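You operate a simulated robot arm through the tools that you are given. There is no shell and no other tool. Be economical: measure what you need, move in short steps, check, and stop when the job is done.

Carry out the task below with a simulated robot arm. There is one attempt and no reset: what you move stays moved.

TASK
Open the bench drawer, put the turquoise block with the smallest size on its label from the top of the steel bench in the inside of the bench drawer and shut the drawer again. Take the thinner bottle labelled "R372" from the top of the air pump and leave it on the top shelf of the green shelf unit. Put the small wrapped blue coil on the top of the steel bench away on the shelf 23. Put the oil bottle that says "Y527" from the top of the steel bench on the end of the steel bench by the winding machine and the oil bottle labelled "Y350" on the top of the wrap stand's plate. Switch the yellow roller arm on. Take the white tube and leave it on the steel bench beside the crank. Take the cable sample on the top of the steel bench and put it away on the top of the sample rack. Take the mesh screen marked "50" from the top of the steel bench and leave it on the shelf 25. Put one of the small bobbins from the end of the steel bench by the winding machine on the shelf 21. Take the steel block on the top of the air pump and put it away on the shelf beside the tension stand. The order is free. Set down upright: thinner bottle, oil bottle, white tube, steel block. The yellow roller arm goes clockwise seen from above, to its stop.
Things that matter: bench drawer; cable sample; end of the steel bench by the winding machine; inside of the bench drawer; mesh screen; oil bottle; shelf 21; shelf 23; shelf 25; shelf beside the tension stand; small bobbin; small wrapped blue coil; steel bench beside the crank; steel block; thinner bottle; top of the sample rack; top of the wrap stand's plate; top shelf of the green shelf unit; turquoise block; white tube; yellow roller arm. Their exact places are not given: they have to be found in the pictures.

Only the result counts: the job must be done as asked and must still hold three seconds after the hand-in. Knocking over, shifting, dropping, spilling or breaking anything else fails it.

THE ROBOT
A 7-joint arm with a three-finger gripper on a trunk, on a base that drives. Base frame: it is fixed to the floor where the robot stands at the start and does not move with it; the origin is under the middle of the robot, x ahead of it, y to its left, z up; the surface under the hand at the start is at about z = 700. Readings come in mm, degrees, newtons and seconds.
With the tool pointing down near the work surface it reaches from about 100 to 880 mm from the robot's upright axis, wherever it stands. Its first joint turns from -166.0 to 166.0 degrees. Places, roughly: bench drawer [600, -100, 600]; cable sample [0, -1750, 750]; end of the steel bench by the winding machine [600, -200, 700]; inside of the bench drawer [600, -100, 600]; mesh screen [250, -1500, 750]; oil bottle [250, -1500, 750]; shelf 21 [-3300, -3100, 300]; shelf 23 [-3300, -3100, 900]; shelf 25 [-3300, -3100, 1500]; shelf beside the tension stand [3000, 3300, 600]; small bobbin [500, -250, 750]; small wrapped blue coil [250, -1000, 750]; steel bench beside the crank (22x20 cm) [-20, -940, 700]; steel block [250, 7250, 1000]; thinner bottle [0, 7250, 1000]; top of the sample rack (16x26 cm) [-4000, 1140, 800]; top of the wrap stand's plate [300, -600, 800]; top shelf of the green shelf unit [800, 8400, 1600]; turquoise block [500, -250, 750]; white tube (4x4x6 cm) [-100, -1600, 700]; yellow roller arm [-300, -1500, 800]. Payload 2.94 kg.
Tool frame: the origin (TCP) lies between the finger pads and is the grasp point; the fingertips stand 30 mm ahead of it; z points along the fingers, y is the line along which they close. Largest opening 132 mm; the body of the gripper starts 107 mm behind the TCP.
Orientation is that of the tool frame in the base frame, as a unit quaternion [x, y, z, w]. With the fingers straight down and closing along the base's y, the tool's x points along the base's -x, its y along +y and its z along -z.

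THE INTERFACE
- The arm moves only by the tool drive_tool. Its argument "deltas" is a list of rows, each a list of 7 numbers: the finger opening in mm, from 0 to 132, then the shift along the tool's x, y, z in mm, then the turn, a rotation vector about the tool's x, y, z in degrees. In form: [[gripper, x, y, z, ax, ay, az], ...]. A call has 1 to 20 rows; each row shifts and turns the commanded pose from where the row before left it, along the tool's axes as they then stand. A row lasts 0.2 s, in which the tool goes at most 50 mm and 8.6 degrees; a call with a longer step from one row to the next is refused whole, and so is a gripper value outside its range. A pose out of reach is approached as far as the arm can. The call stops where the force on the tool passes 40 N (or 10 N more than at its start, if that is more) or the arm is blocked; 0.2 s more then pass. Each finger halts on what it meets, pressing with about 44 N; the grip force reading is that of the motor and also rises with nothing between the fingers. The clock runs only during rows and for 0.2 s after the last one: add rows that do not move to give the fingers time. It gives the time, the measured TCP pose, the force on the tool (base axes), the opening and the grip force at its end, in the units of the frame above (readings bear some noise), with the torque about the TCP (base axes, N m) and any sound that the robot's microphone picked up, and new pictures: "pictures" is both (left out), scene, wrist or none.
- Cameras (640 x 400 px; columns grow to the right, rows downward): "scene" is now at [14.9, 142.1, 1730.7]; the picture's right is [-0.74, -0.67, 0.00], its down [-0.59, 0.65, -0.49] and it looks along [0.33, -0.36, -0.87] (base axes); focal length 290 px, centre (320, 200). "wrist" rides on the gripper at [72, 3, -144] in the tool frame; the picture's right is [-0.04, 1.00, 0.00], its down [-0.88, -0.04, -0.48] and it looks along [-0.48, -0.02, 0.88] (tool axes); focal length 256 px, centre (320, 200).
- lift_body(by): slides the trunk up (or, below 0, down) by that many mm; the arm and the scene camera ride with it, the base frame stays. It gives what a move gives, with no picture.
- steer(legs): drives the robot by 1 to 6 legs, each [ahead, left, turn to the left] in mm, mm and degrees, along the robot's own axes; the way and the turn of a leg run together, so that a leg with both is an arc; at most 1500 mm and 180 degrees a leg. The arm and the cameras ride along, it lands a little off, and it stops where it bumps. It gives what a move gives, and a new picture of the scene camera.
- turn_head(pan, tilt): turns the head with the scene camera to pan (to the left, within 143 degrees either way) and tilt (down, from -29 to 69), counted from straight ahead of the robot. It gives what a move gives, and a new picture of the scene camera.
- measure_at(camera, pixels): for up to 12 pixels [column, row] of the newest picture of that camera ("zoom" is the newest enlarged one), the place [x, y, z] in the base frame of the surface seen there, good to about 2 mm. The clock stands still meanwhile.
- enlarge(camera, box): a new picture of the part [left, top, right, bottom] of that camera's present view, enlarged. The clock stands still meanwhile.
- sign_off(): hands the job in; it is judged then, once.

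Keep the steps short. Do not move on a guess: measure, check each grasp and each placing, and mend mistakes. In all there are 371 turns and 360 pictures (those below and enlarged ones count). Leave the gripper open and the arm clear of the work at the hand-in unless told otherwise, and finish with a single line.

The tools are called after "Call:" as name(argument=value, ...) on one line, values as JSON. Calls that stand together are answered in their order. drive_tool: Moves the arm, as the interface text tells. Its arguments: {"type":"object","properties":{"deltas":{"type":"array"},"pictures":{"type":"string","enum":["both","scene","wrist","none"]}},"required":["deltas"]} The other tools are called the same way: lift_body (by) slides the trunk up or down; steer (legs) drives the base; turn_head (pan, tilt) turns the head that bears the scene camera; measure_at (camera, pixels) gives the place of the surface under pixels of a picture; enlarge (camera, box) takes an enlarged picture of a part of a camera's view; sign_off () hands the job in.

At the start:

```text
time_s: 0.0
tcp_pos: [445.4, -207.2, 1010.6]
tool_rot: [0.001, 1.0, 0.0, 0.0]
force: [-0.2, -0.7, -0.1]
torque: [0.0, 0.0, 0.02]
gripper_width: 132.1
grasp_force: 0.0
trunk travel left (down, up): [-250.0, 290.0]
robot x, y, heading: [2.1, 0.9, -0.1]
head pan, tilt: [-47.8, 60.7]
```

scene: 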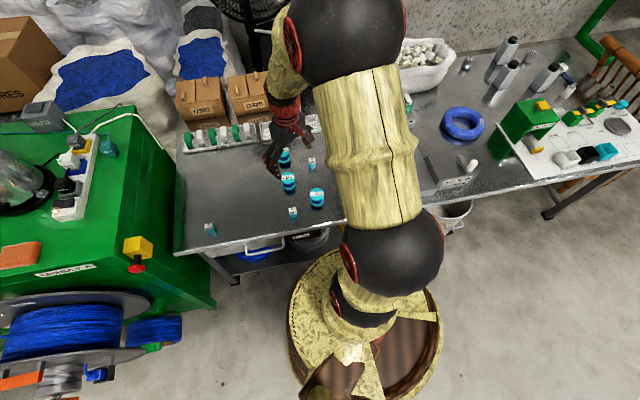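
wrist: 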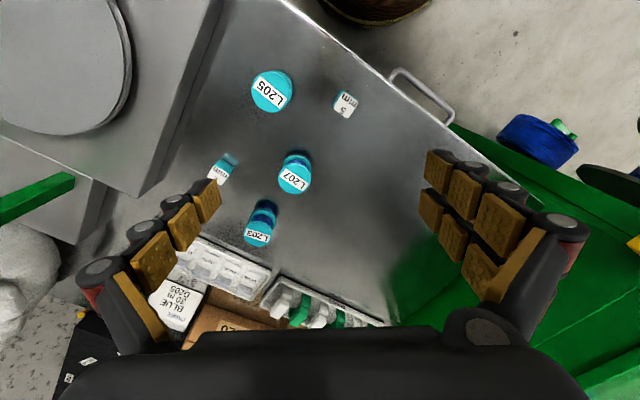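

I see turquoise blocks under the wrist camera and a drawer handle near (425,95). I enlarge both views to read labels.

Call:
enlarge(camera="wrist", box=[180, 40, 480, 260])

Call:
enlarge(camera="scene", box=[170, 60, 350, 280])

Call:
enlarge(camera="scene", box=[390, 20, 640, 220])

```text
1.82 times, centred on (330, 150) of wrist
```

zoom: 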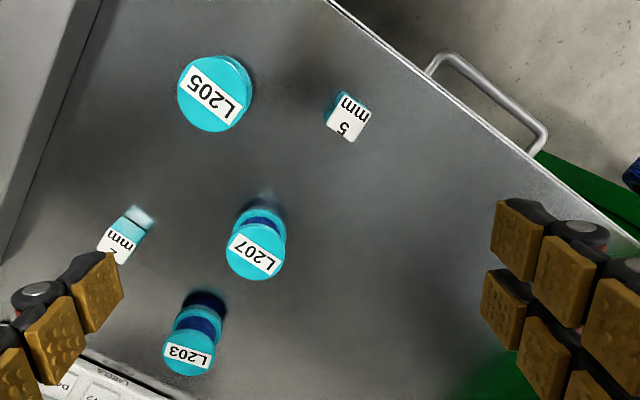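

```text
1.82 times, centred on (260, 170) of scene
```

zoom: 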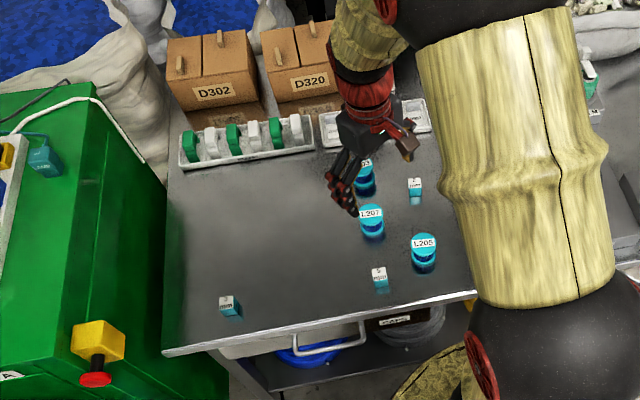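

```text
2.00 times, centred on (515, 120) of scene
```

zoom: 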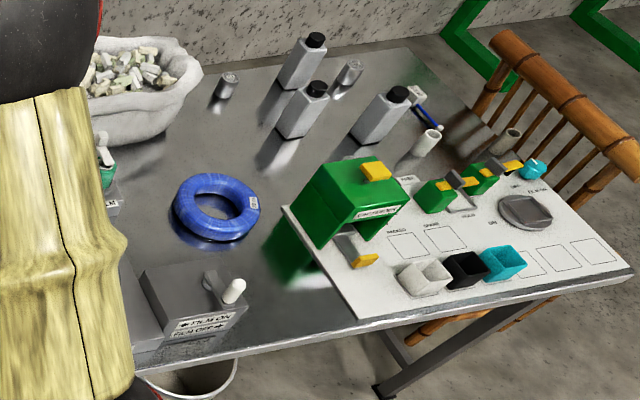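

I zoom closely on the three blocks' labels in the scene picture and measure them.

Call:
enlarge(camera="scene", box=[196, 216, 228, 240])

Call:
enlarge(camera="scene", box=[275, 195, 307, 220])

Call:
enlarge(camera="scene", box=[294, 150, 330, 175])

Call:
measure_at(camera="scene", pixels=[[209, 227], [292, 210], [312, 161], [317, 191], [288, 177], [284, 153], [258, 256], [237, 250], [281, 236], [180, 250]])

Call:
measure_at(camera="wrist", pixels=[[272, 92], [344, 104], [293, 178], [257, 236], [219, 173], [424, 95], [395, 72], [450, 115], [390, 82], [447, 122]])

```text
16.00 times, centred on (212, 228) of scene
```

zoom: 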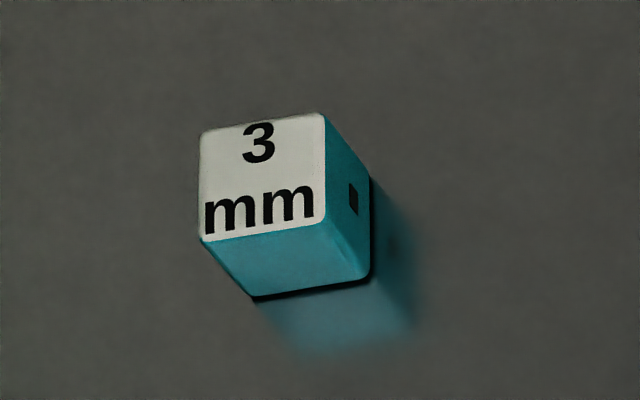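

```text
16.00 times, centred on (291, 208) of scene
```

zoom: 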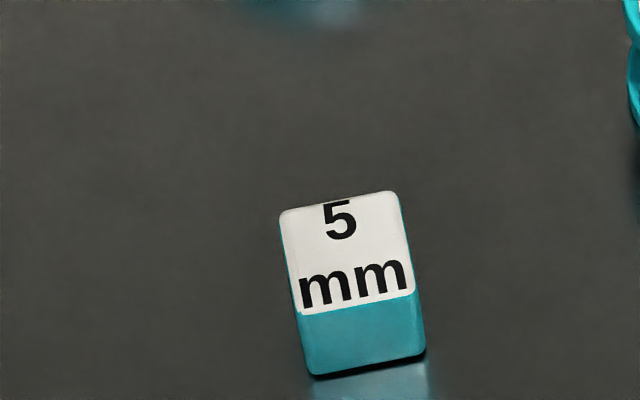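

```text
16.00 times, centred on (312, 162) of scene
```

zoom: 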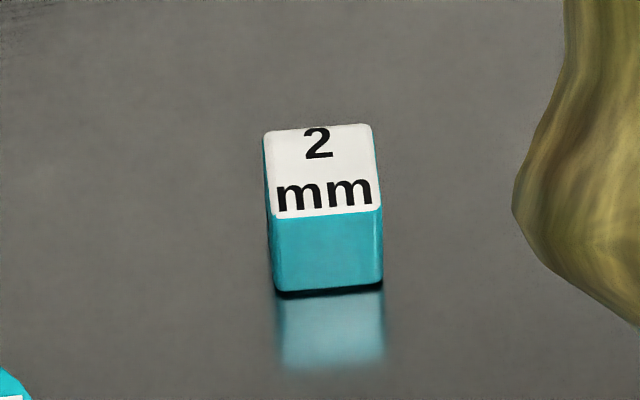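

```text
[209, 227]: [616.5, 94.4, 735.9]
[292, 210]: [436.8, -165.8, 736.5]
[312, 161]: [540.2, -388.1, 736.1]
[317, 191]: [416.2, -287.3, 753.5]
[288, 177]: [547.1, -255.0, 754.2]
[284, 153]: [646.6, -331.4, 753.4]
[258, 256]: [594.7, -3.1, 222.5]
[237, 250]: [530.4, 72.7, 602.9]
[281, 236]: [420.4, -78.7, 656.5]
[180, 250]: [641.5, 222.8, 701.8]
```

```text
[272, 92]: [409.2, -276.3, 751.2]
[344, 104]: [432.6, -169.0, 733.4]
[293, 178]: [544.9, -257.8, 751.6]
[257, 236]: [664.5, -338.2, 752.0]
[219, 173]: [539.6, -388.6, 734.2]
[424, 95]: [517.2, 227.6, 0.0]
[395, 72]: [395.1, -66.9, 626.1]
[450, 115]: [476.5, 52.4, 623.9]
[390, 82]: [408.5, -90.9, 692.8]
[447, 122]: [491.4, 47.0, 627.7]
```

The 2 mm block is at about (540,-388). I survey the surroundings with the head.

Call:
turn_head(pan=-80, tilt=40)

Call:
turn_head(pan=-110, tilt=30)

Call:
turn_head(pan=-140, tilt=15)

Call:
turn_head(pan=140, tilt=15)

Call:
turn_head(pan=90, tilt=10)

Call:
turn_head(pan=40, tilt=15)

Call:
turn_head(pan=-10, tilt=30)

```text
time_s: 1.0
tcp_pos: [446.0, -205.5, 1010.3]
tool_rot: [0.0, 1.0, 0.0, 0.0]
force: [-0.5, 0.6, -0.1]
torque: [-0.01, 0.0, 0.01]
gripper_width: 132.3
grasp_force: 0.1
trunk travel left (down, up): [-250.0, 290.0]
robot x, y, heading: [-1.8, -1.4, 0.1]
head pan, tilt: [-80.0, 40.0]
```

scene: 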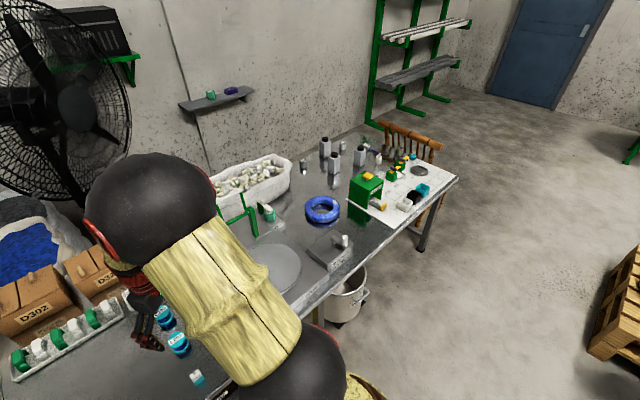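

```text
time_s: 1.9
tcp_pos: [446.5, -206.6, 1011.5]
tool_rot: [0.0, 1.0, -0.001, 0.0]
force: [0.2, -0.7, 0.2]
torque: [-0.01, 0.03, 0.02]
gripper_width: 132.2
grasp_force: 0.0
trunk travel left (down, up): [-250.0, 290.0]
robot x, y, heading: [1.1, -2.4, -0.0]
head pan, tilt: [-110.0, 30.0]
```

scene: 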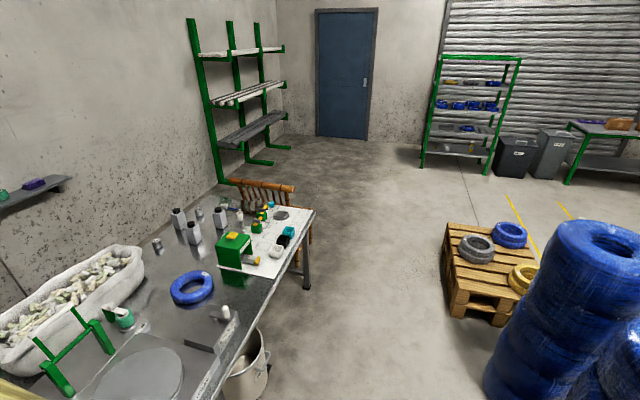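

```text
time_s: 2.9
tcp_pos: [447.1, -206.9, 1012.0]
tool_rot: [0.0, 1.0, -0.001, 0.0]
force: [-0.5, -0.4, 0.4]
torque: [-0.02, 0.02, -0.05]
gripper_width: 131.8
grasp_force: 0.0
trunk travel left (down, up): [-250.0, 290.0]
robot x, y, heading: [-2.2, 0.1, 0.0]
head pan, tilt: [-140.0, 15.0]
```

scene: 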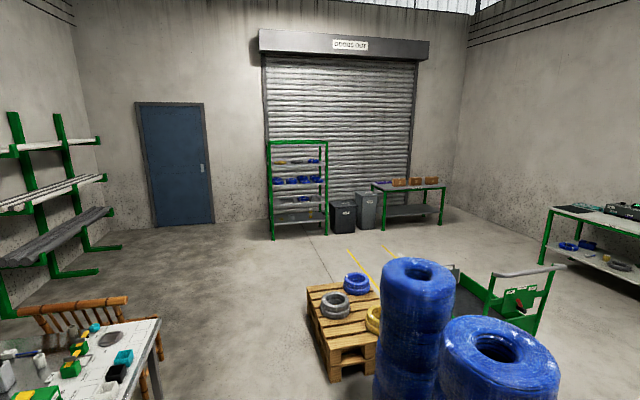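

```text
time_s: 6.7
tcp_pos: [446.3, -206.2, 1011.7]
tool_rot: [0.0, 1.0, 0.001, 0.0]
force: [-1.4, 0.2, 0.6]
torque: [-0.01, 0.01, 0.05]
gripper_width: 132.1
grasp_force: 0.1
trunk travel left (down, up): [-250.0, 290.0]
robot x, y, heading: [1.0, 1.4, 0.2]
head pan, tilt: [140.0, 15.0]
```

scene: 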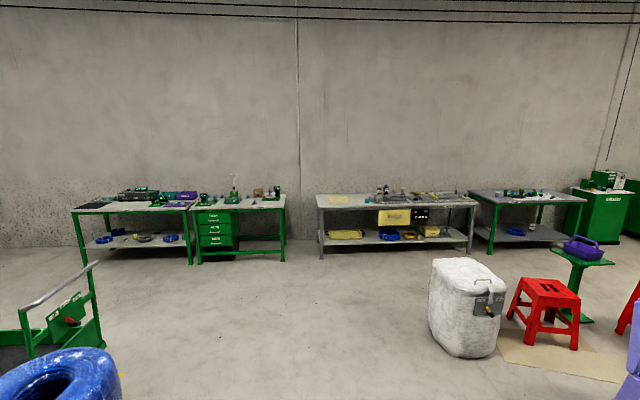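

```text
time_s: 7.9
tcp_pos: [445.7, -207.6, 1010.7]
tool_rot: [0.0, 1.0, 0.001, 0.001]
force: [0.0, -0.8, -0.3]
torque: [0.02, -0.03, -0.02]
gripper_width: 131.9
grasp_force: 0.1
trunk travel left (down, up): [-250.0, 290.0]
robot x, y, heading: [-2.9, 0.1, -0.2]
head pan, tilt: [90.0, 10.0]
```

scene: 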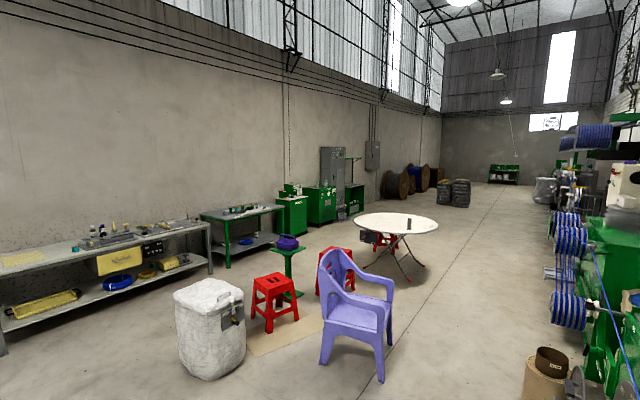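

```text
time_s: 9.1
tcp_pos: [447.3, -207.5, 1010.9]
tool_rot: [0.0, 1.0, 0.0, 0.0]
force: [0.3, 0.2, -0.5]
torque: [-0.01, -0.01, -0.01]
gripper_width: 131.8
grasp_force: 0.0
trunk travel left (down, up): [-250.0, 290.0]
robot x, y, heading: [0.4, 1.1, 0.3]
head pan, tilt: [40.0, 15.0]
```

scene: 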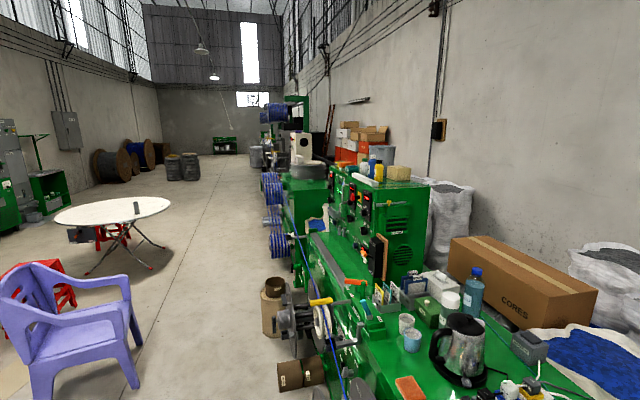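

```text
time_s: 10.3
tcp_pos: [446.4, -207.2, 1011.2]
tool_rot: [0.0, 1.0, 0.0, 0.0]
force: [-0.6, -0.5, 0.0]
torque: [-0.01, 0.0, -0.01]
gripper_width: 132.3
grasp_force: 0.1
trunk travel left (down, up): [-250.0, 290.0]
robot x, y, heading: [0.7, 1.1, -0.2]
head pan, tilt: [-10.0, 30.0]
```

scene: 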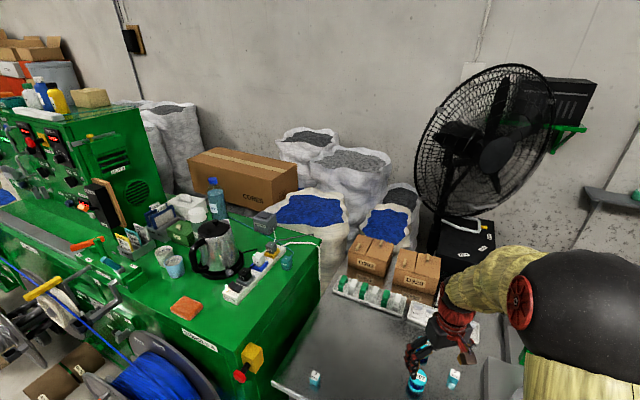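

I turn the head back to the bench and zoom on the drawer handle.

Call:
turn_head(pan=-20, tilt=66)

Call:
enlarge(camera="wrist", box=[370, 50, 470, 140])

Call:
measure_at(camera="zoom", pixels=[[150, 110], [280, 130], [400, 235], [520, 345], [190, 190], [300, 300], [380, 370], [120, 200], [470, 400]])

```text
time_s: 11.3
tcp_pos: [446.3, -205.8, 1010.8]
tool_rot: [0.0, 1.0, 0.0, 0.001]
force: [0.4, 0.3, 0.2]
torque: [0.01, -0.04, -0.03]
gripper_width: 131.9
grasp_force: 0.1
trunk travel left (down, up): [-250.0, 290.0]
robot x, y, heading: [2.8, -1.5, -0.2]
head pan, tilt: [-20.0, 66.0]
```

scene: 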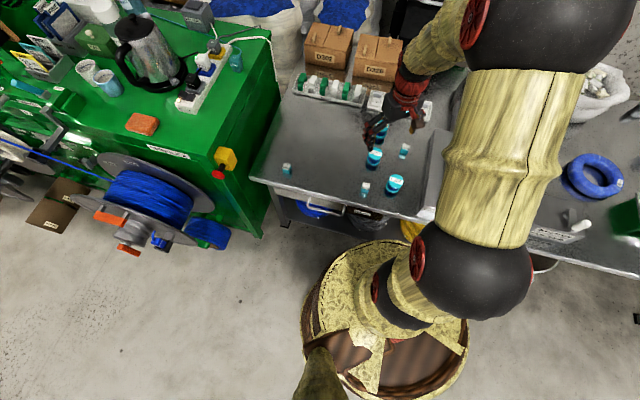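

```text
4.44 times, centred on (420, 95) of wrist
```

zoom: 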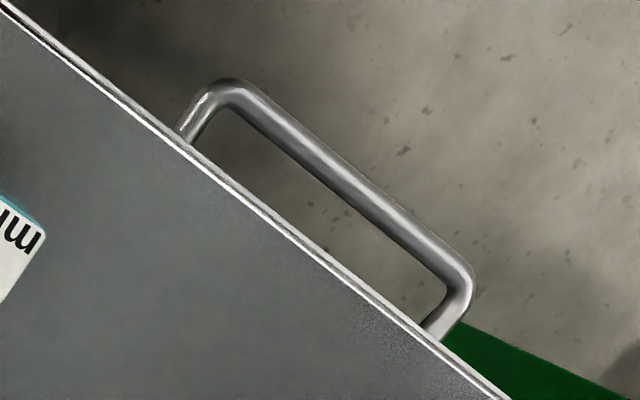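

```text
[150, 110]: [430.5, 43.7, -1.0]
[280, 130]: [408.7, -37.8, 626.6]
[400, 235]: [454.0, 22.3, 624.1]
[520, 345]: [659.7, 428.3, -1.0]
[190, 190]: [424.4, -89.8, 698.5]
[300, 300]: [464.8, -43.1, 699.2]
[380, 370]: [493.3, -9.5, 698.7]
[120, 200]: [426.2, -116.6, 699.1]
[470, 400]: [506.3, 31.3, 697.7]
```

Call:
measure_at(camera="zoom", pixels=[[300, 240], [300, 246], [300, 252], [235, 92], [205, 110], [345, 180], [460, 280], [440, 318], [352, 200], [340, 170]])

```text
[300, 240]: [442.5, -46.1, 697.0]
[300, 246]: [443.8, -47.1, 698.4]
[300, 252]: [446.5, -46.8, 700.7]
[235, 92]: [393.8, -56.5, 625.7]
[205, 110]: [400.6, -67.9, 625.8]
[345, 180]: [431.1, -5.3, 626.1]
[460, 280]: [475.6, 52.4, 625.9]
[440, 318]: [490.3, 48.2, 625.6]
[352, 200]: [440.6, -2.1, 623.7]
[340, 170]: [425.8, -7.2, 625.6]
```

The handle bar is centred at about (435,-2,621). I need the robot further back so the drawer can open; I check the floor behind.

Call:
turn_head(pan=143, tilt=45)

Call:
turn_head(pan=-143, tilt=40)

Call:
measure_at(camera="scene", pixels=[[330, 240], [430, 290], [480, 360], [310, 200], [250, 120], [220, 200], [320, 320], [560, 200]])

```text
time_s: 13.8
tcp_pos: [446.3, -206.0, 1010.6]
tool_rot: [0.0, 1.0, 0.0, 0.0]
force: [-0.5, 0.2, 0.2]
torque: [0.0, 0.0, 0.02]
gripper_width: 132.0
grasp_force: 0.1
trunk travel left (down, up): [-250.0, 290.0]
robot x, y, heading: [-0.4, -2.7, 0.0]
head pan, tilt: [143.0, 45.0]
```

scene: 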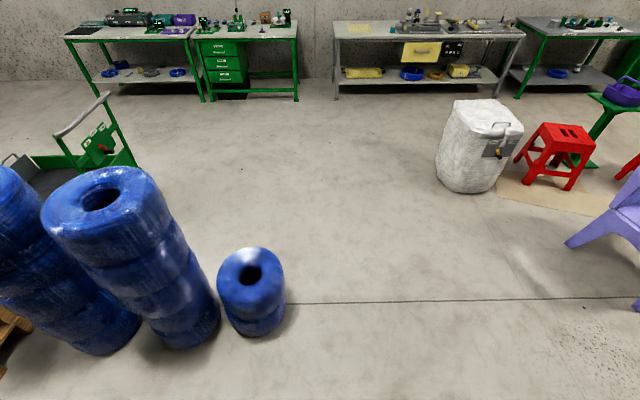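

```text
time_s: 17.7
tcp_pos: [446.0, -206.1, 1011.9]
tool_rot: [0.0, 1.0, 0.0, 0.0]
force: [-0.6, 0.0, 0.1]
torque: [-0.02, 0.01, 0.0]
gripper_width: 132.2
grasp_force: 0.1
trunk travel left (down, up): [-250.0, 290.0]
robot x, y, heading: [-1.1, -0.2, 0.1]
head pan, tilt: [-143.0, 40.0]
```

scene: 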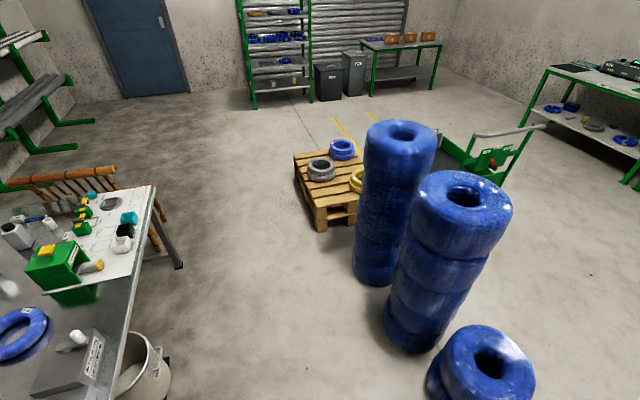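

```text
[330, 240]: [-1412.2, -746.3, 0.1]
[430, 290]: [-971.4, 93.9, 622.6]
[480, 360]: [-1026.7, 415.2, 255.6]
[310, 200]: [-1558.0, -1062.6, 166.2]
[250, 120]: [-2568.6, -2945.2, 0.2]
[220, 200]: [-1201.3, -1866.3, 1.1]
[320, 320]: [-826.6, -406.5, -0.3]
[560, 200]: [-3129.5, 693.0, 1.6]
```

Clear behind for 250 mm. I back off perpendicular to the bench and turn to face it.

Call:
steer(legs=[[-200, 150, 0], [0, 0, -36.9]])

Call:
turn_head(pan=0, tilt=55)

```text
time_s: 21.3
tcp_pos: [34.1, -280.1, 1010.7]
tool_rot: [0.315, 0.949, 0.001, 0.0]
force: [0.5, -0.2, -0.4]
torque: [-0.03, 0.01, 0.0]
gripper_width: 132.0
grasp_force: 0.0
trunk travel left (down, up): [-250.0, 290.0]
robot x, y, heading: [-201.8, 152.4, -36.7]
head pan, tilt: [-143.0, 40.0]
```

scene: 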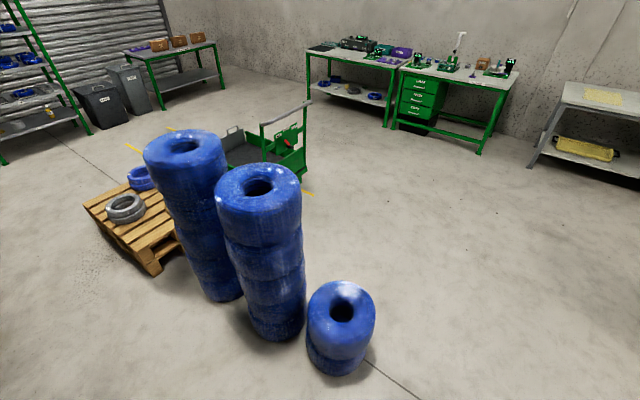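

```text
time_s: 23.6
tcp_pos: [34.9, -281.0, 1009.9]
tool_rot: [0.313, 0.95, 0.0, 0.0]
force: [0.2, 0.1, 0.7]
torque: [-0.01, 0.05, -0.01]
gripper_width: 132.2
grasp_force: 0.0
trunk travel left (down, up): [-250.0, 290.0]
robot x, y, heading: [-201.9, 152.0, -36.5]
head pan, tilt: [0.0, 55.0]
```

scene: 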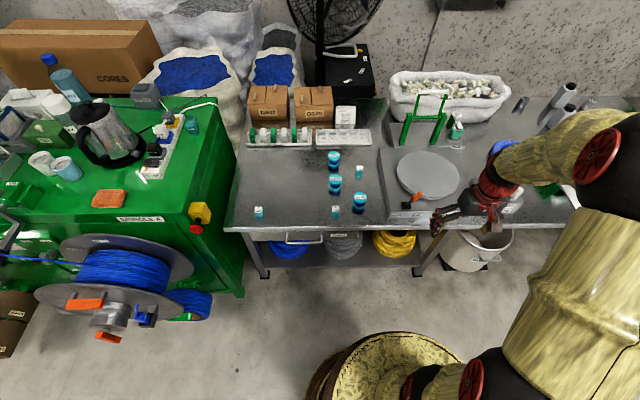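

The robot now faces the bench. I move the hand over the handle, still high.

Call:
drive_tool(deltas=[[34, -15.2, 46.4, 0, 0, 0, 0], [34, -15.2, 46.4, 0, 0, 0, 0], [34, -15.2, 46.4, 0, 0, 0, 0], [34, -15.2, 46.4, 0, 0, 0, 0], [34, -15.2, 46.4, 0, 0, 0, 0], [34, -15.2, 46.4, 0, 0, 0, 0], [34, -15.2, 46.4, 0, 0, 0, 0], [34, -15.2, 46.4, 0, 0, 0, 0], [34, -15.2, 46.4, 0, 0, 0, 0], [34, -15.2, 46.4, 0, 0, 0, 0]], pictures="none")

Call:
drive_tool(deltas=[[34, 0, 0, 0, 0, 0, -8.2], [34, 0, 0, 0, 0, 0, -8.2], [34, 0, 0, 0, 0, 0, -8.2], [34, 0, 0, 0, 0, 0, -8.2], [34, 0, 0, 0, 0, 0, -8.2], [34, 0, 0, 0, 0, 0, -8.2], [34, 0, 0, 0, 0, 0, -8.2], [34, 0, 0, 0, 0, 0, -8.2], [34, 0, 0, 0, 0, 0, -8.2], [34, 0, 0, 0, 0, 0, -8.2], [34, 0, 0, 0, 0, 0, -8.2], [34, 0, 0, 0, 0, 0, 0]])

```text
time_s: 25.8
tcp_pos: [431.8, 2.3, 1007.0]
tool_rot: [0.314, 0.949, -0.001, -0.002]
force: [0.6, -0.2, 0.2]
torque: [0.01, 0.02, 0.0]
gripper_width: 34.1
grasp_force: 0.1
trunk travel left (down, up): [-250.0, 290.0]
robot x, y, heading: [-202.2, 151.5, -36.7]
head pan, tilt: [0.0, 55.0]
```

```text
time_s: 28.4
tcp_pos: [432.0, 2.7, 1010.5]
tool_rot: [-0.452, 0.892, 0.001, 0.0]
force: [-1.1, 0.6, -0.1]
torque: [0.05, 0.01, 0.04]
gripper_width: 33.9
grasp_force: 0.1
trunk travel left (down, up): [-250.0, 290.0]
robot x, y, heading: [-201.7, 151.0, -36.7]
head pan, tilt: [0.0, 55.0]
```

scene: 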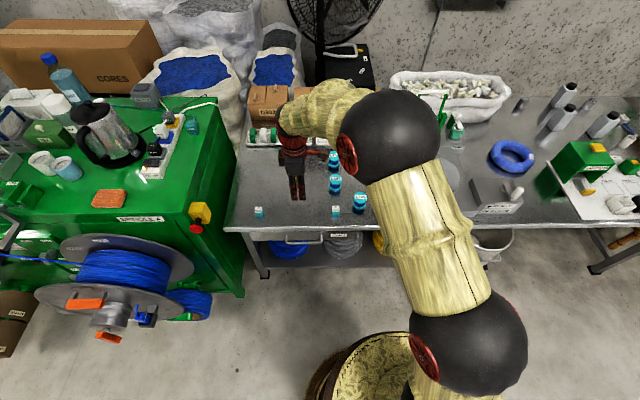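
wrist: 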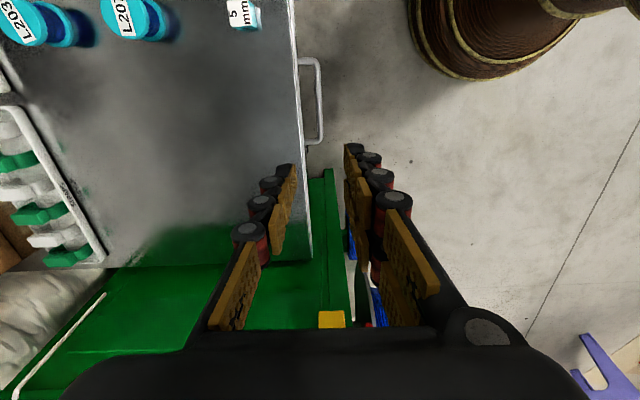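

Fingers close perpendicular to the bench. I re-measure the handle before going down.

Call:
enlarge(camera="wrist", box=[270, 40, 350, 160])

Call:
measure_at(camera="wrist", pixels=[[319, 75], [321, 100], [321, 130], [312, 59], [315, 140], [303, 100], [299, 100]])

```text
3.33 times, centred on (310, 100) of wrist
```

zoom: 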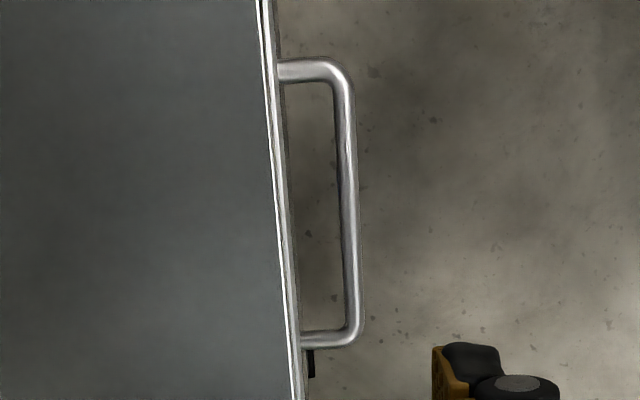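

```text
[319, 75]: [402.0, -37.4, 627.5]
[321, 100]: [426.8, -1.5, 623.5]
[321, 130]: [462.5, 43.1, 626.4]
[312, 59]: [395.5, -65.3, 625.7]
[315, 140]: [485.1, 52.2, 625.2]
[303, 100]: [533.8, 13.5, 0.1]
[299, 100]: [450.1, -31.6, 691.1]
```

I shift slightly and descend to just above the bench, then check.

Call:
drive_tool(deltas=[[30, 0, -3.5, 40, 0, 0, 0], [30, 0, 0, 50, 0, 0, 0], [30, 0, 0, 50, 0, 0, 0], [30, 0, 0, 50, 0, 0, 0], [30, 0, 0, 50, 0, 0, 0], [30, 0, 0, 30, 0, 0, 0], [30, 0, 0, 0, 0, 0, 0]])

```text
time_s: 29.9
tcp_pos: [436.5, 2.9, 738.5]
tool_rot: [-0.451, 0.892, 0.0, 0.0]
force: [0.6, -0.3, -0.6]
torque: [-0.02, -0.04, 0.02]
gripper_width: 30.0
grasp_force: 0.1
trunk travel left (down, up): [-250.0, 290.0]
robot x, y, heading: [-201.3, 148.5, -36.5]
head pan, tilt: [0.0, 55.0]
```

scene: 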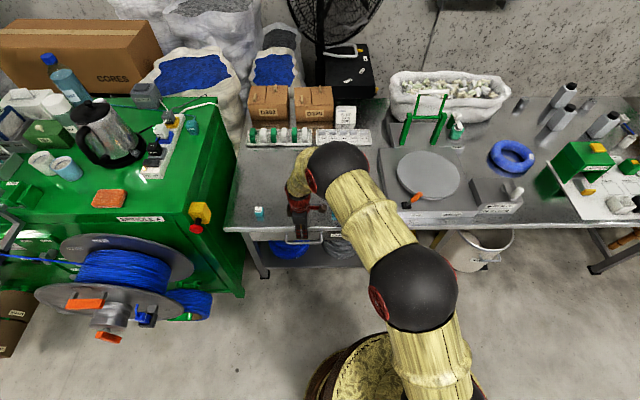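
wrist: 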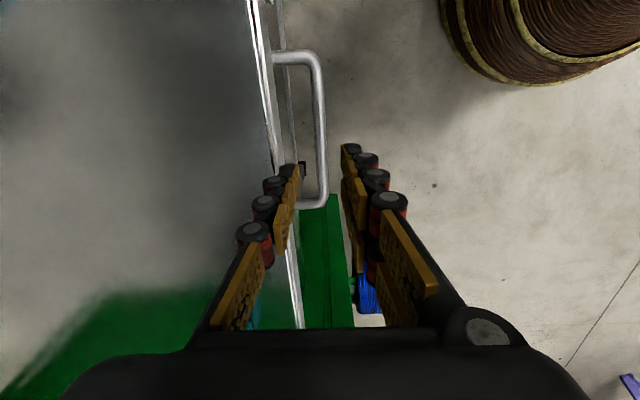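

Call:
enlarge(camera="wrist", box=[240, 110, 400, 240])

```text
3.08 times, centred on (320, 175) of wrist
```

zoom: 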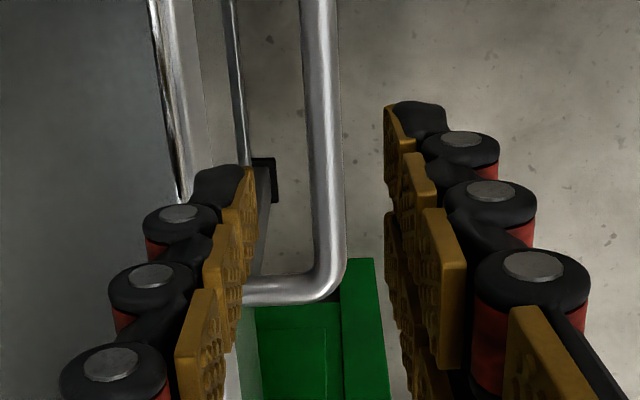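

I narrow the opening so the inner finger stays clear of the bench edge, and lower slowly.

Call:
drive_tool(deltas=[[24, 0, 1, 0, 0, 0, 0], [24, 0, 0, 0, 0, 0, 0], [24, 0, 0, 25, 0, 0, 0], [24, 0, 0, 20, 0, 0, 0], [24, 0, 0, 20, 0, 0, 0], [24, 0, 0, 15, 0, 0, 0], [24, 0, 0, 10, 0, 0, 0], [24, 0, 0, 0, 0, 0, 0]], pictures="wrist")

```text
time_s: 31.8
tcp_pos: [434.9, -1.4, 650.3]
tool_rot: [-0.451, 0.892, 0.0, 0.0]
force: [0.2, -0.3, -0.5]
torque: [0.0, 0.01, -0.01]
gripper_width: 23.9
grasp_force: 0.0
trunk travel left (down, up): [-250.0, 290.0]
robot x, y, heading: [-198.2, 152.2, -36.5]
head pan, tilt: [0.0, 55.0]
```

wrist: 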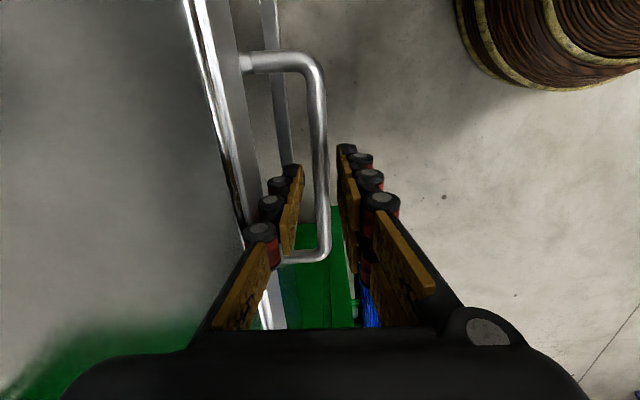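

Call:
drive_tool(deltas=[[24, 0, 0, 10, 0, 0, 0], [24, 0, 0, 10, 0, 0, 0], [24, 0, 0, 5, 0, 0, 0], [5, 0, 0, 0, 0, 0, 0], [0, 0, 0, 0, 0, 0, 0], [0, 0, 0, 0, 0, 0, 0]], pictures="wrist")

```text
time_s: 33.1
tcp_pos: [434.8, -0.8, 623.3]
tool_rot: [-0.451, 0.893, 0.0, 0.0]
force: [1.0, 0.7, -2.2]
torque: [0.2, -0.2, 0.12]
gripper_width: 10.7
grasp_force: 33.3
trunk travel left (down, up): [-250.0, 290.0]
robot x, y, heading: [-202.7, 154.0, -36.5]
head pan, tilt: [0.0, 55.0]
```

wrist: 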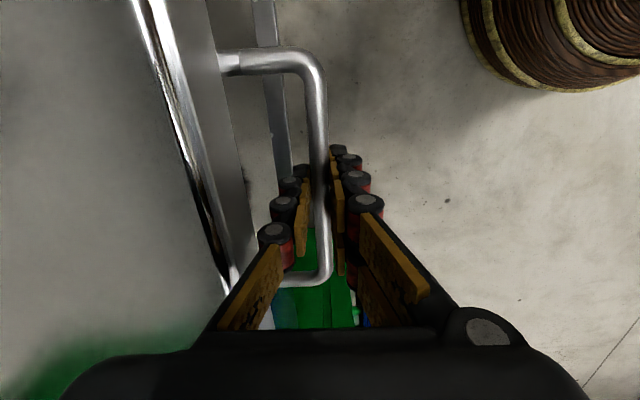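

The bar is gripped (10.7 mm). I pull straight out.

Call:
drive_tool(deltas=[[0, 0, 10, 0, 0, 0, 0], [0, 0, 15, 0, 0, 0, 0], [0, 0, 20, 0, 0, 0, 0], [0, 0, 20, 0, 0, 0, 0], [0, 0, 20, 0, 0, 0, 0], [0, 0, 20, 0, 0, 0, 0], [0, 0, 20, 0, 0, 0, 0], [0, 0, 20, 0, 0, 0, 0], [0, 0, 20, 0, 0, 0, 0]])

```text
time_s: 35.1
tcp_pos: [299.9, 96.7, 624.0]
tool_rot: [-0.451, 0.893, 0.002, -0.001]
force: [-19.8, -25.3, -6.3]
torque: [-0.27, 0.19, 0.16]
gripper_width: 10.7
grasp_force: 38.1
trunk travel left (down, up): [-250.0, 290.0]
robot x, y, heading: [-203.2, 152.0, -36.5]
head pan, tilt: [0.0, 55.0]
```

scene: 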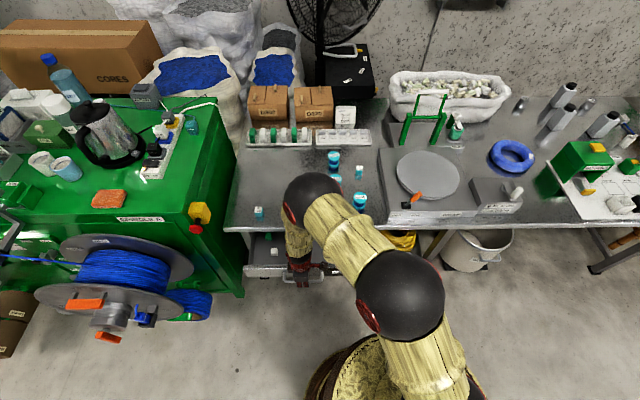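
wrist: 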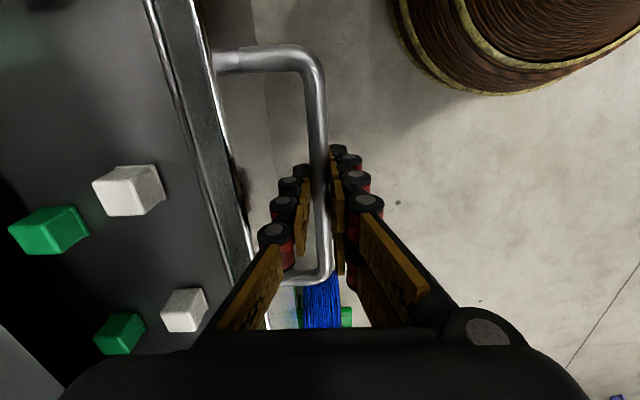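

Drawer slides; the sideways force suggests a slight misalignment, so I ease 3 mm along tool x and pull 35 mm more.

Call:
drive_tool(deltas=[[0, 3, 0, 0, 0, 0, 0], [0, 0.3, 15, 0, 0, 0, 0], [0, 0.3, 20, 0, 0, 0, 0], [0, 0, 0, 0, 0, 0, 0]], pictures="none")

```text
time_s: 36.1
tcp_pos: [274.1, 118.7, 625.5]
tool_rot: [-0.451, 0.893, 0.0, 0.001]
force: [-5.4, -7.8, -30.4]
torque: [-0.08, 0.03, 0.07]
gripper_width: 10.9
grasp_force: 37.5
trunk travel left (down, up): [-250.0, 290.0]
robot x, y, heading: [-201.4, 153.2, -36.7]
head pan, tilt: [0.0, 55.0]
```

Now I release the bar and rise.

Call:
drive_tool(deltas=[[28, 0, 0, 0, 0, 0, 0], [28, 0, 0, 0, 0, 0, 0], [28, 0, 0, -25, 0, 0, 0], [28, 0, 0, -50, 0, 0, 0], [28, 0, 0, -50, 0, 0, 0], [28, 0, 0, -50, 0, 0, 0], [28, 0, 0, -50, 0, 0, 0], [28, 0, 0, -50, 0, 0, 0], [28, 0, 0, -50, 0, 0, 0]])

```text
time_s: 38.1
tcp_pos: [272.3, 114.3, 953.1]
tool_rot: [-0.451, 0.892, -0.001, -0.001]
force: [-0.5, 0.1, -0.9]
torque: [-0.01, -0.01, 0.01]
gripper_width: 28.3
grasp_force: 0.1
trunk travel left (down, up): [-250.0, 290.0]
robot x, y, heading: [-204.3, 149.2, -36.4]
head pan, tilt: [0.0, 55.0]
```

scene: 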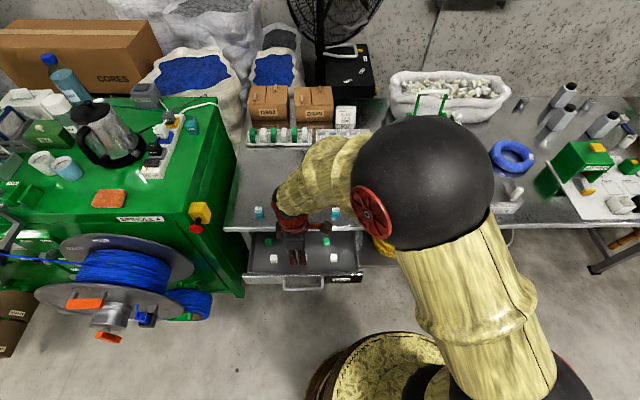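
wrist: 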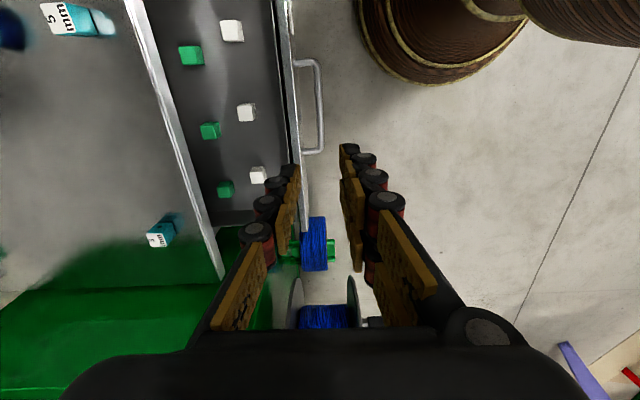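

The drawer is open with six green/white blocks in it. I measure the inside and the blocks.

Call:
measure_at(camera="wrist", pixels=[[232, 31], [191, 56], [247, 112], [210, 130], [258, 174], [226, 189], [215, 85], [225, 150], [245, 70], [288, 100], [290, 85], [318, 100]])

Call:
enlarge(camera="wrist", box=[130, 0, 340, 230])

```text
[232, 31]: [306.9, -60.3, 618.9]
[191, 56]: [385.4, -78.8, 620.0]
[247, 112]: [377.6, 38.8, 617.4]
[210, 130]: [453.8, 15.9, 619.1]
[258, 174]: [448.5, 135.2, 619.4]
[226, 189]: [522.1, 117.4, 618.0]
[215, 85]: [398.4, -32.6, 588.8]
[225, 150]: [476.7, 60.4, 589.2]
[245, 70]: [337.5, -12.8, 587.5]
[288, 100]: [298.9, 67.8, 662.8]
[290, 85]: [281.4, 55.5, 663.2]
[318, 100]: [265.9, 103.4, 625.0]
```

```text
1.74 times, centred on (235, 115) of wrist
```

zoom: 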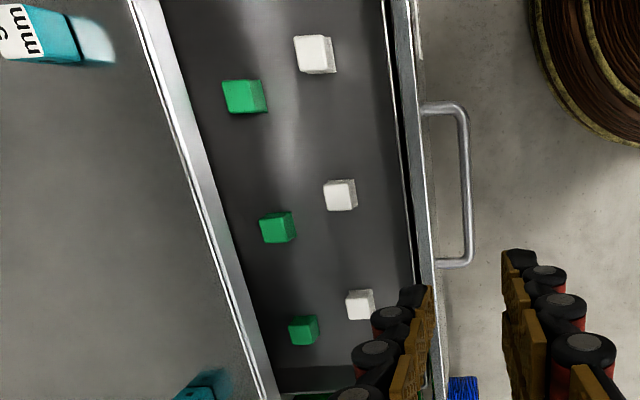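

Free spot chosen between the blocks in the drawer. The 2 mm block is just out of reach, so I shift right 150 and ahead 100.

Call:
steer(legs=[[0, -150, 0], [100, 0, 0]])

```text
time_s: 40.2
tcp_pos: [266.1, -60.9, 952.3]
tool_rot: [-0.451, 0.892, 0.0, 0.0]
force: [0.4, 0.5, -1.1]
torque: [0.03, 0.03, 0.03]
gripper_width: 27.8
grasp_force: 0.0
trunk travel left (down, up): [-250.0, 290.0]
robot x, y, heading: [-211.9, -23.6, -36.4]
head pan, tilt: [0.0, 55.0]
```

scene: 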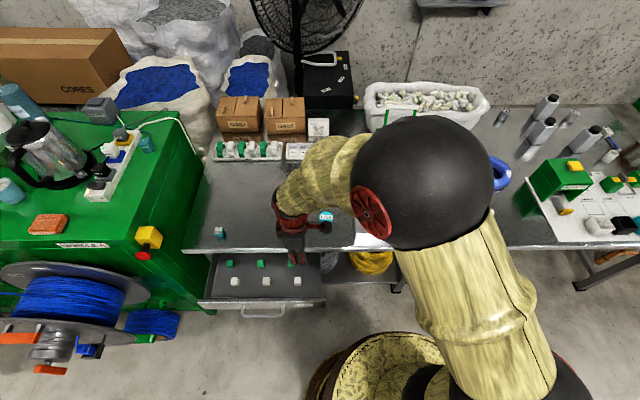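

I turn the tool back so it closes along the bench, then move over the 2 mm block.

Call:
drive_tool(deltas=[[50, 0, 0, 0, 0, 0, 8.2], [50, 0, 0, 0, 0, 0, 8.2], [50, 0, 0, 0, 0, 0, 8.2], [50, 0, 0, 0, 0, 0, 8.2], [50, 0, 0, 0, 0, 0, 8.2], [50, 0, 0, 0, 0, 0, 8.2], [50, 0, 0, 0, 0, 0, 8.2], [50, 0, 0, 0, 0, 0, 8.2], [50, 0, 0, 0, 0, 0, 8.2], [50, 0, 0, 0, 0, 0, 8.2], [50, 0, 0, 0, 0, 0, 8.2], [70, -45, -12, 0, 0, 0, 0], [70, -45, -12, 0, 0, 0, 0], [70, -45, -12, 0, 0, 0, 0], [70, -45, -12, 0, 0, 0, 0], [70, -45, -12, 0, 0, 0, 0], [70, -45, -12, 0, 0, 0, 0], [70, -45, -12, 0, 0, 0, 0], [70, -45, -12, 0, 0, 0, 0], [70, 0, 0, 0, 0, 0, 0]])

```text
time_s: 44.5
tcp_pos: [498.4, -352.6, 954.5]
tool_rot: [0.313, 0.95, 0.0, 0.0]
force: [-0.4, -0.7, 0.5]
torque: [0.03, -0.02, 0.0]
gripper_width: 70.0
grasp_force: 0.1
trunk travel left (down, up): [-250.0, 290.0]
robot x, y, heading: [-208.3, -21.5, -36.5]
head pan, tilt: [0.0, 55.0]
```

scene: 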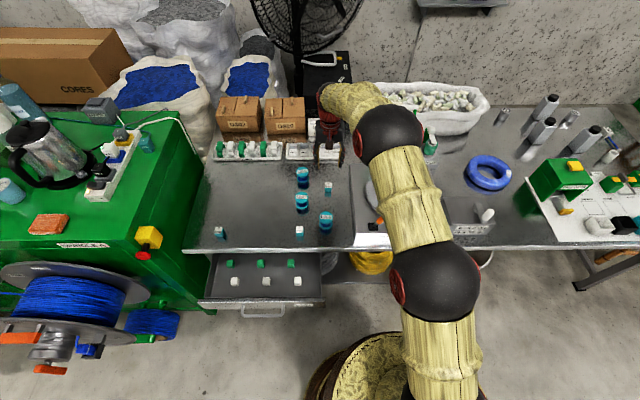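
wrist: 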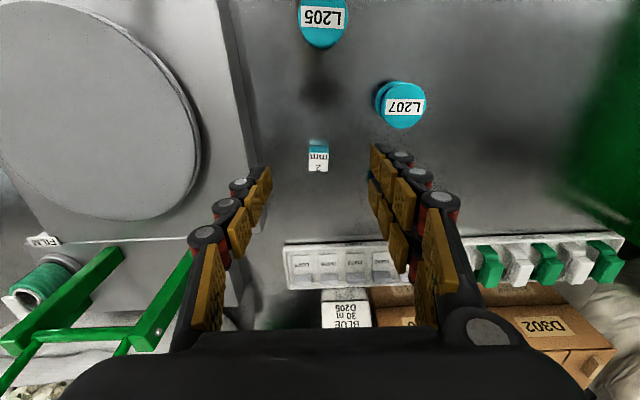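

Call:
measure_at(camera="wrist", pixels=[[310, 155], [327, 155], [310, 171], [326, 171], [318, 163]])

Call:
enlarge(camera="wrist", box=[280, 130, 360, 180])

```text
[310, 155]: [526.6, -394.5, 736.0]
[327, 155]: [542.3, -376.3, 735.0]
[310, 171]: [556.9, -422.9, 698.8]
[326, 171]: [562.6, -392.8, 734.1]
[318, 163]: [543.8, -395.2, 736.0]
```

```text
8.00 times, centred on (320, 155) of wrist
```

zoom: 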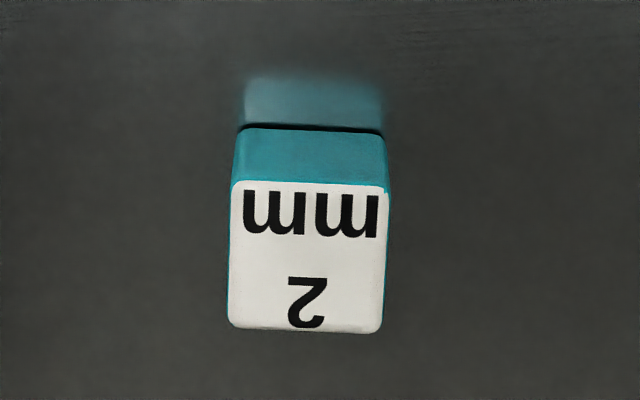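

Block centre about (543,-393.5). I move over it and lower to 5 mm tip clearance, then close.

Call:
drive_tool(deltas=[[70, -30, -3.2, 0, 0, 0, 0], [70, -30.2, -3.2, 0, 0, 0, 0], [70, 0, 0, 50, 0, 0, 0], [70, 0, 0, 50, 0, 0, 0], [70, 0, 0, 50, 0, 0, 0], [70, 0, 0, 40, 0, 0, 0], [70, 0, 0, 20, 0, 0, 0], [70, 0, 0, 5, 0, 0, 0], [70, 0, 0, 0, 0, 0, 0]], pictures="wrist")

```text
time_s: 46.5
tcp_pos: [540.5, -394.1, 737.1]
tool_rot: [0.313, 0.95, 0.0, -0.001]
force: [-1.1, -0.6, -0.2]
torque: [-0.01, -0.02, 0.01]
gripper_width: 69.6
grasp_force: 0.0
trunk travel left (down, up): [-250.0, 290.0]
robot x, y, heading: [-208.5, -28.7, -36.6]
head pan, tilt: [0.0, 55.0]
```

wrist: 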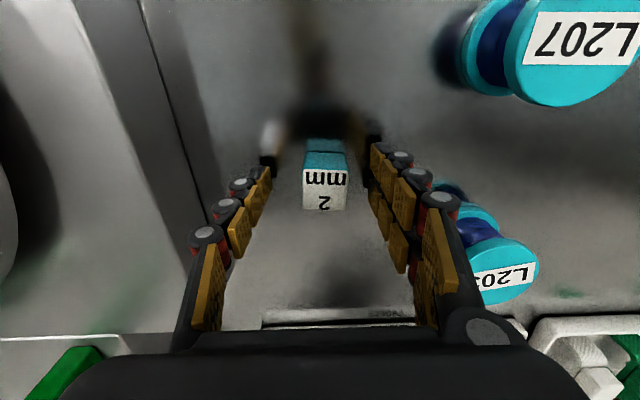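

Call:
drive_tool(deltas=[[10, 0, 0, 0, 0, 0, 0], [10, 0, 0, 0, 0, 0, 0], [10, 0, 0, 0, 0, 0, 0], [10, 0, 0, 0, 0, 0, 0], [10, 0, 0, 0, 0, 0, 0]], pictures="wrist")

```text
time_s: 47.6
tcp_pos: [541.3, -394.2, 737.8]
tool_rot: [0.313, 0.95, 0.0, 0.0]
force: [0.9, -0.7, -0.2]
torque: [0.0, 0.0, 0.0]
gripper_width: 29.0
grasp_force: 36.7
trunk travel left (down, up): [-250.0, 290.0]
robot x, y, heading: [-210.7, -27.3, -36.5]
head pan, tilt: [0.0, 55.0]
```

wrist: 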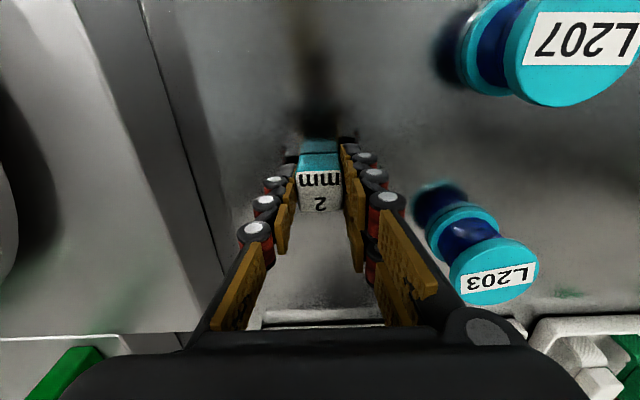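

Block held. I lift and carry it over the drawer.

Call:
drive_tool(deltas=[[10, 0, 0, -50, 0, 0, 0], [10, 0, 0, -50, 0, 0, 0], [10, 0, 0, -50, 0, 0, 0], [10, 39.5, 21.1, 0, 0, 0, 0], [10, 39.5, 21.1, 0, 0, 0, 0], [10, 39.5, 21.1, 0, 0, 0, 0], [10, 39.5, 21.1, 0, 0, 0, 0], [10, 39.5, 21.1, 0, 0, 0, 0], [10, 39.5, 21.1, 0, 0, 0, 0], [10, 39.5, 21.1, 0, 0, 0, 0], [10, 39.5, 21.1, 0, 0, 0, 0], [10, 39.5, 21.1, 0, 0, 0, 0], [10, 0, 0, 0, 0, 0, 0]])

```text
time_s: 50.5
tcp_pos: [369.2, -29.0, 890.0]
tool_rot: [0.313, 0.95, 0.0, -0.001]
force: [0.4, -0.3, -0.1]
torque: [0.02, 0.0, 0.02]
gripper_width: 28.8
grasp_force: 43.9
trunk travel left (down, up): [-250.0, 290.0]
robot x, y, heading: [-210.1, -25.6, -36.4]
head pan, tilt: [0.0, 55.0]
```

scene: 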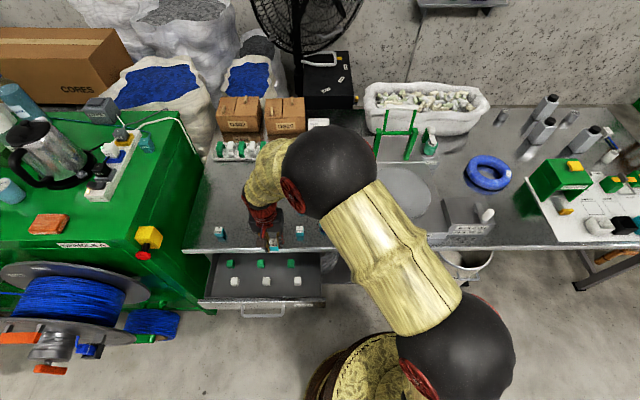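
wrist: 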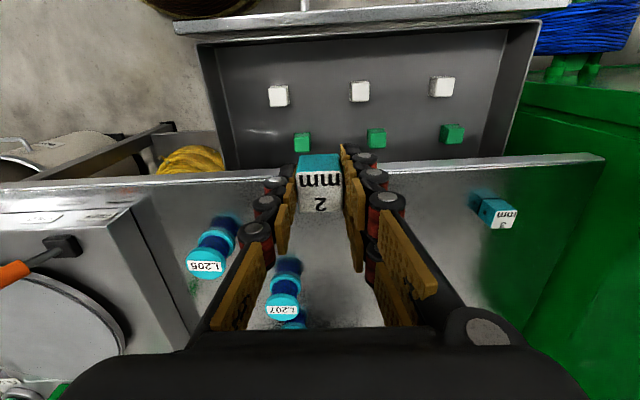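

I check the drawer contents again from here before lowering.

Call:
measure_at(camera="wrist", pixels=[[278, 96], [359, 91], [302, 142], [376, 137], [325, 115], [320, 155], [343, 157], [297, 160]])

```text
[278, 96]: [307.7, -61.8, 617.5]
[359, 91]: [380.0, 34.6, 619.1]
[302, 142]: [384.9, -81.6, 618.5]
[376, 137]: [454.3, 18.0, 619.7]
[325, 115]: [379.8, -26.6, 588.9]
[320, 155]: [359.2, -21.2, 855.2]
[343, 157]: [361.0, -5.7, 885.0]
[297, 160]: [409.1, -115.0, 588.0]
```

Call:
drive_tool(deltas=[[10, 0, 0, 50, 0, 0, 0], [10, 0, 0, 50, 0, 0, 0], [10, 0, 0, 50, 0, 0, 0], [10, 0, 0, 50, 0, 0, 0], [10, 0, 0, 40, 0, 0, 0], [10, 0, 0, 15, 0, 0, 0], [10, 0, 0, 5, 0, 0, 0], [10, 0, 0, 0, 0, 0, 0]], pictures="wrist")

```text
time_s: 52.2
tcp_pos: [370.7, -28.1, 626.6]
tool_rot: [0.313, 0.95, 0.0, 0.001]
force: [-1.7, -0.7, 8.4]
torque: [0.0, -0.01, 0.0]
gripper_width: 28.6
grasp_force: 43.8
trunk travel left (down, up): [-250.0, 290.0]
robot x, y, heading: [-206.1, -26.5, -36.6]
head pan, tilt: [0.0, 55.0]
```

wrist: 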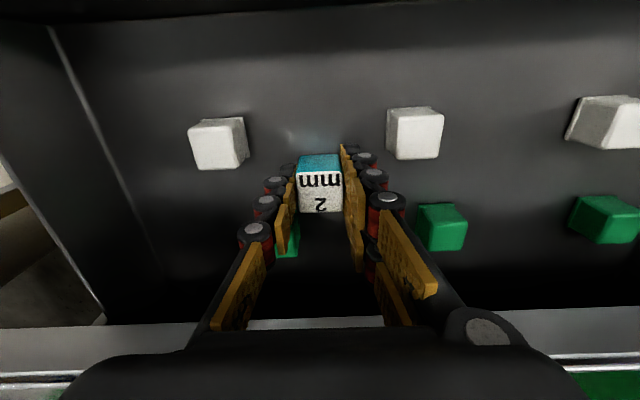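

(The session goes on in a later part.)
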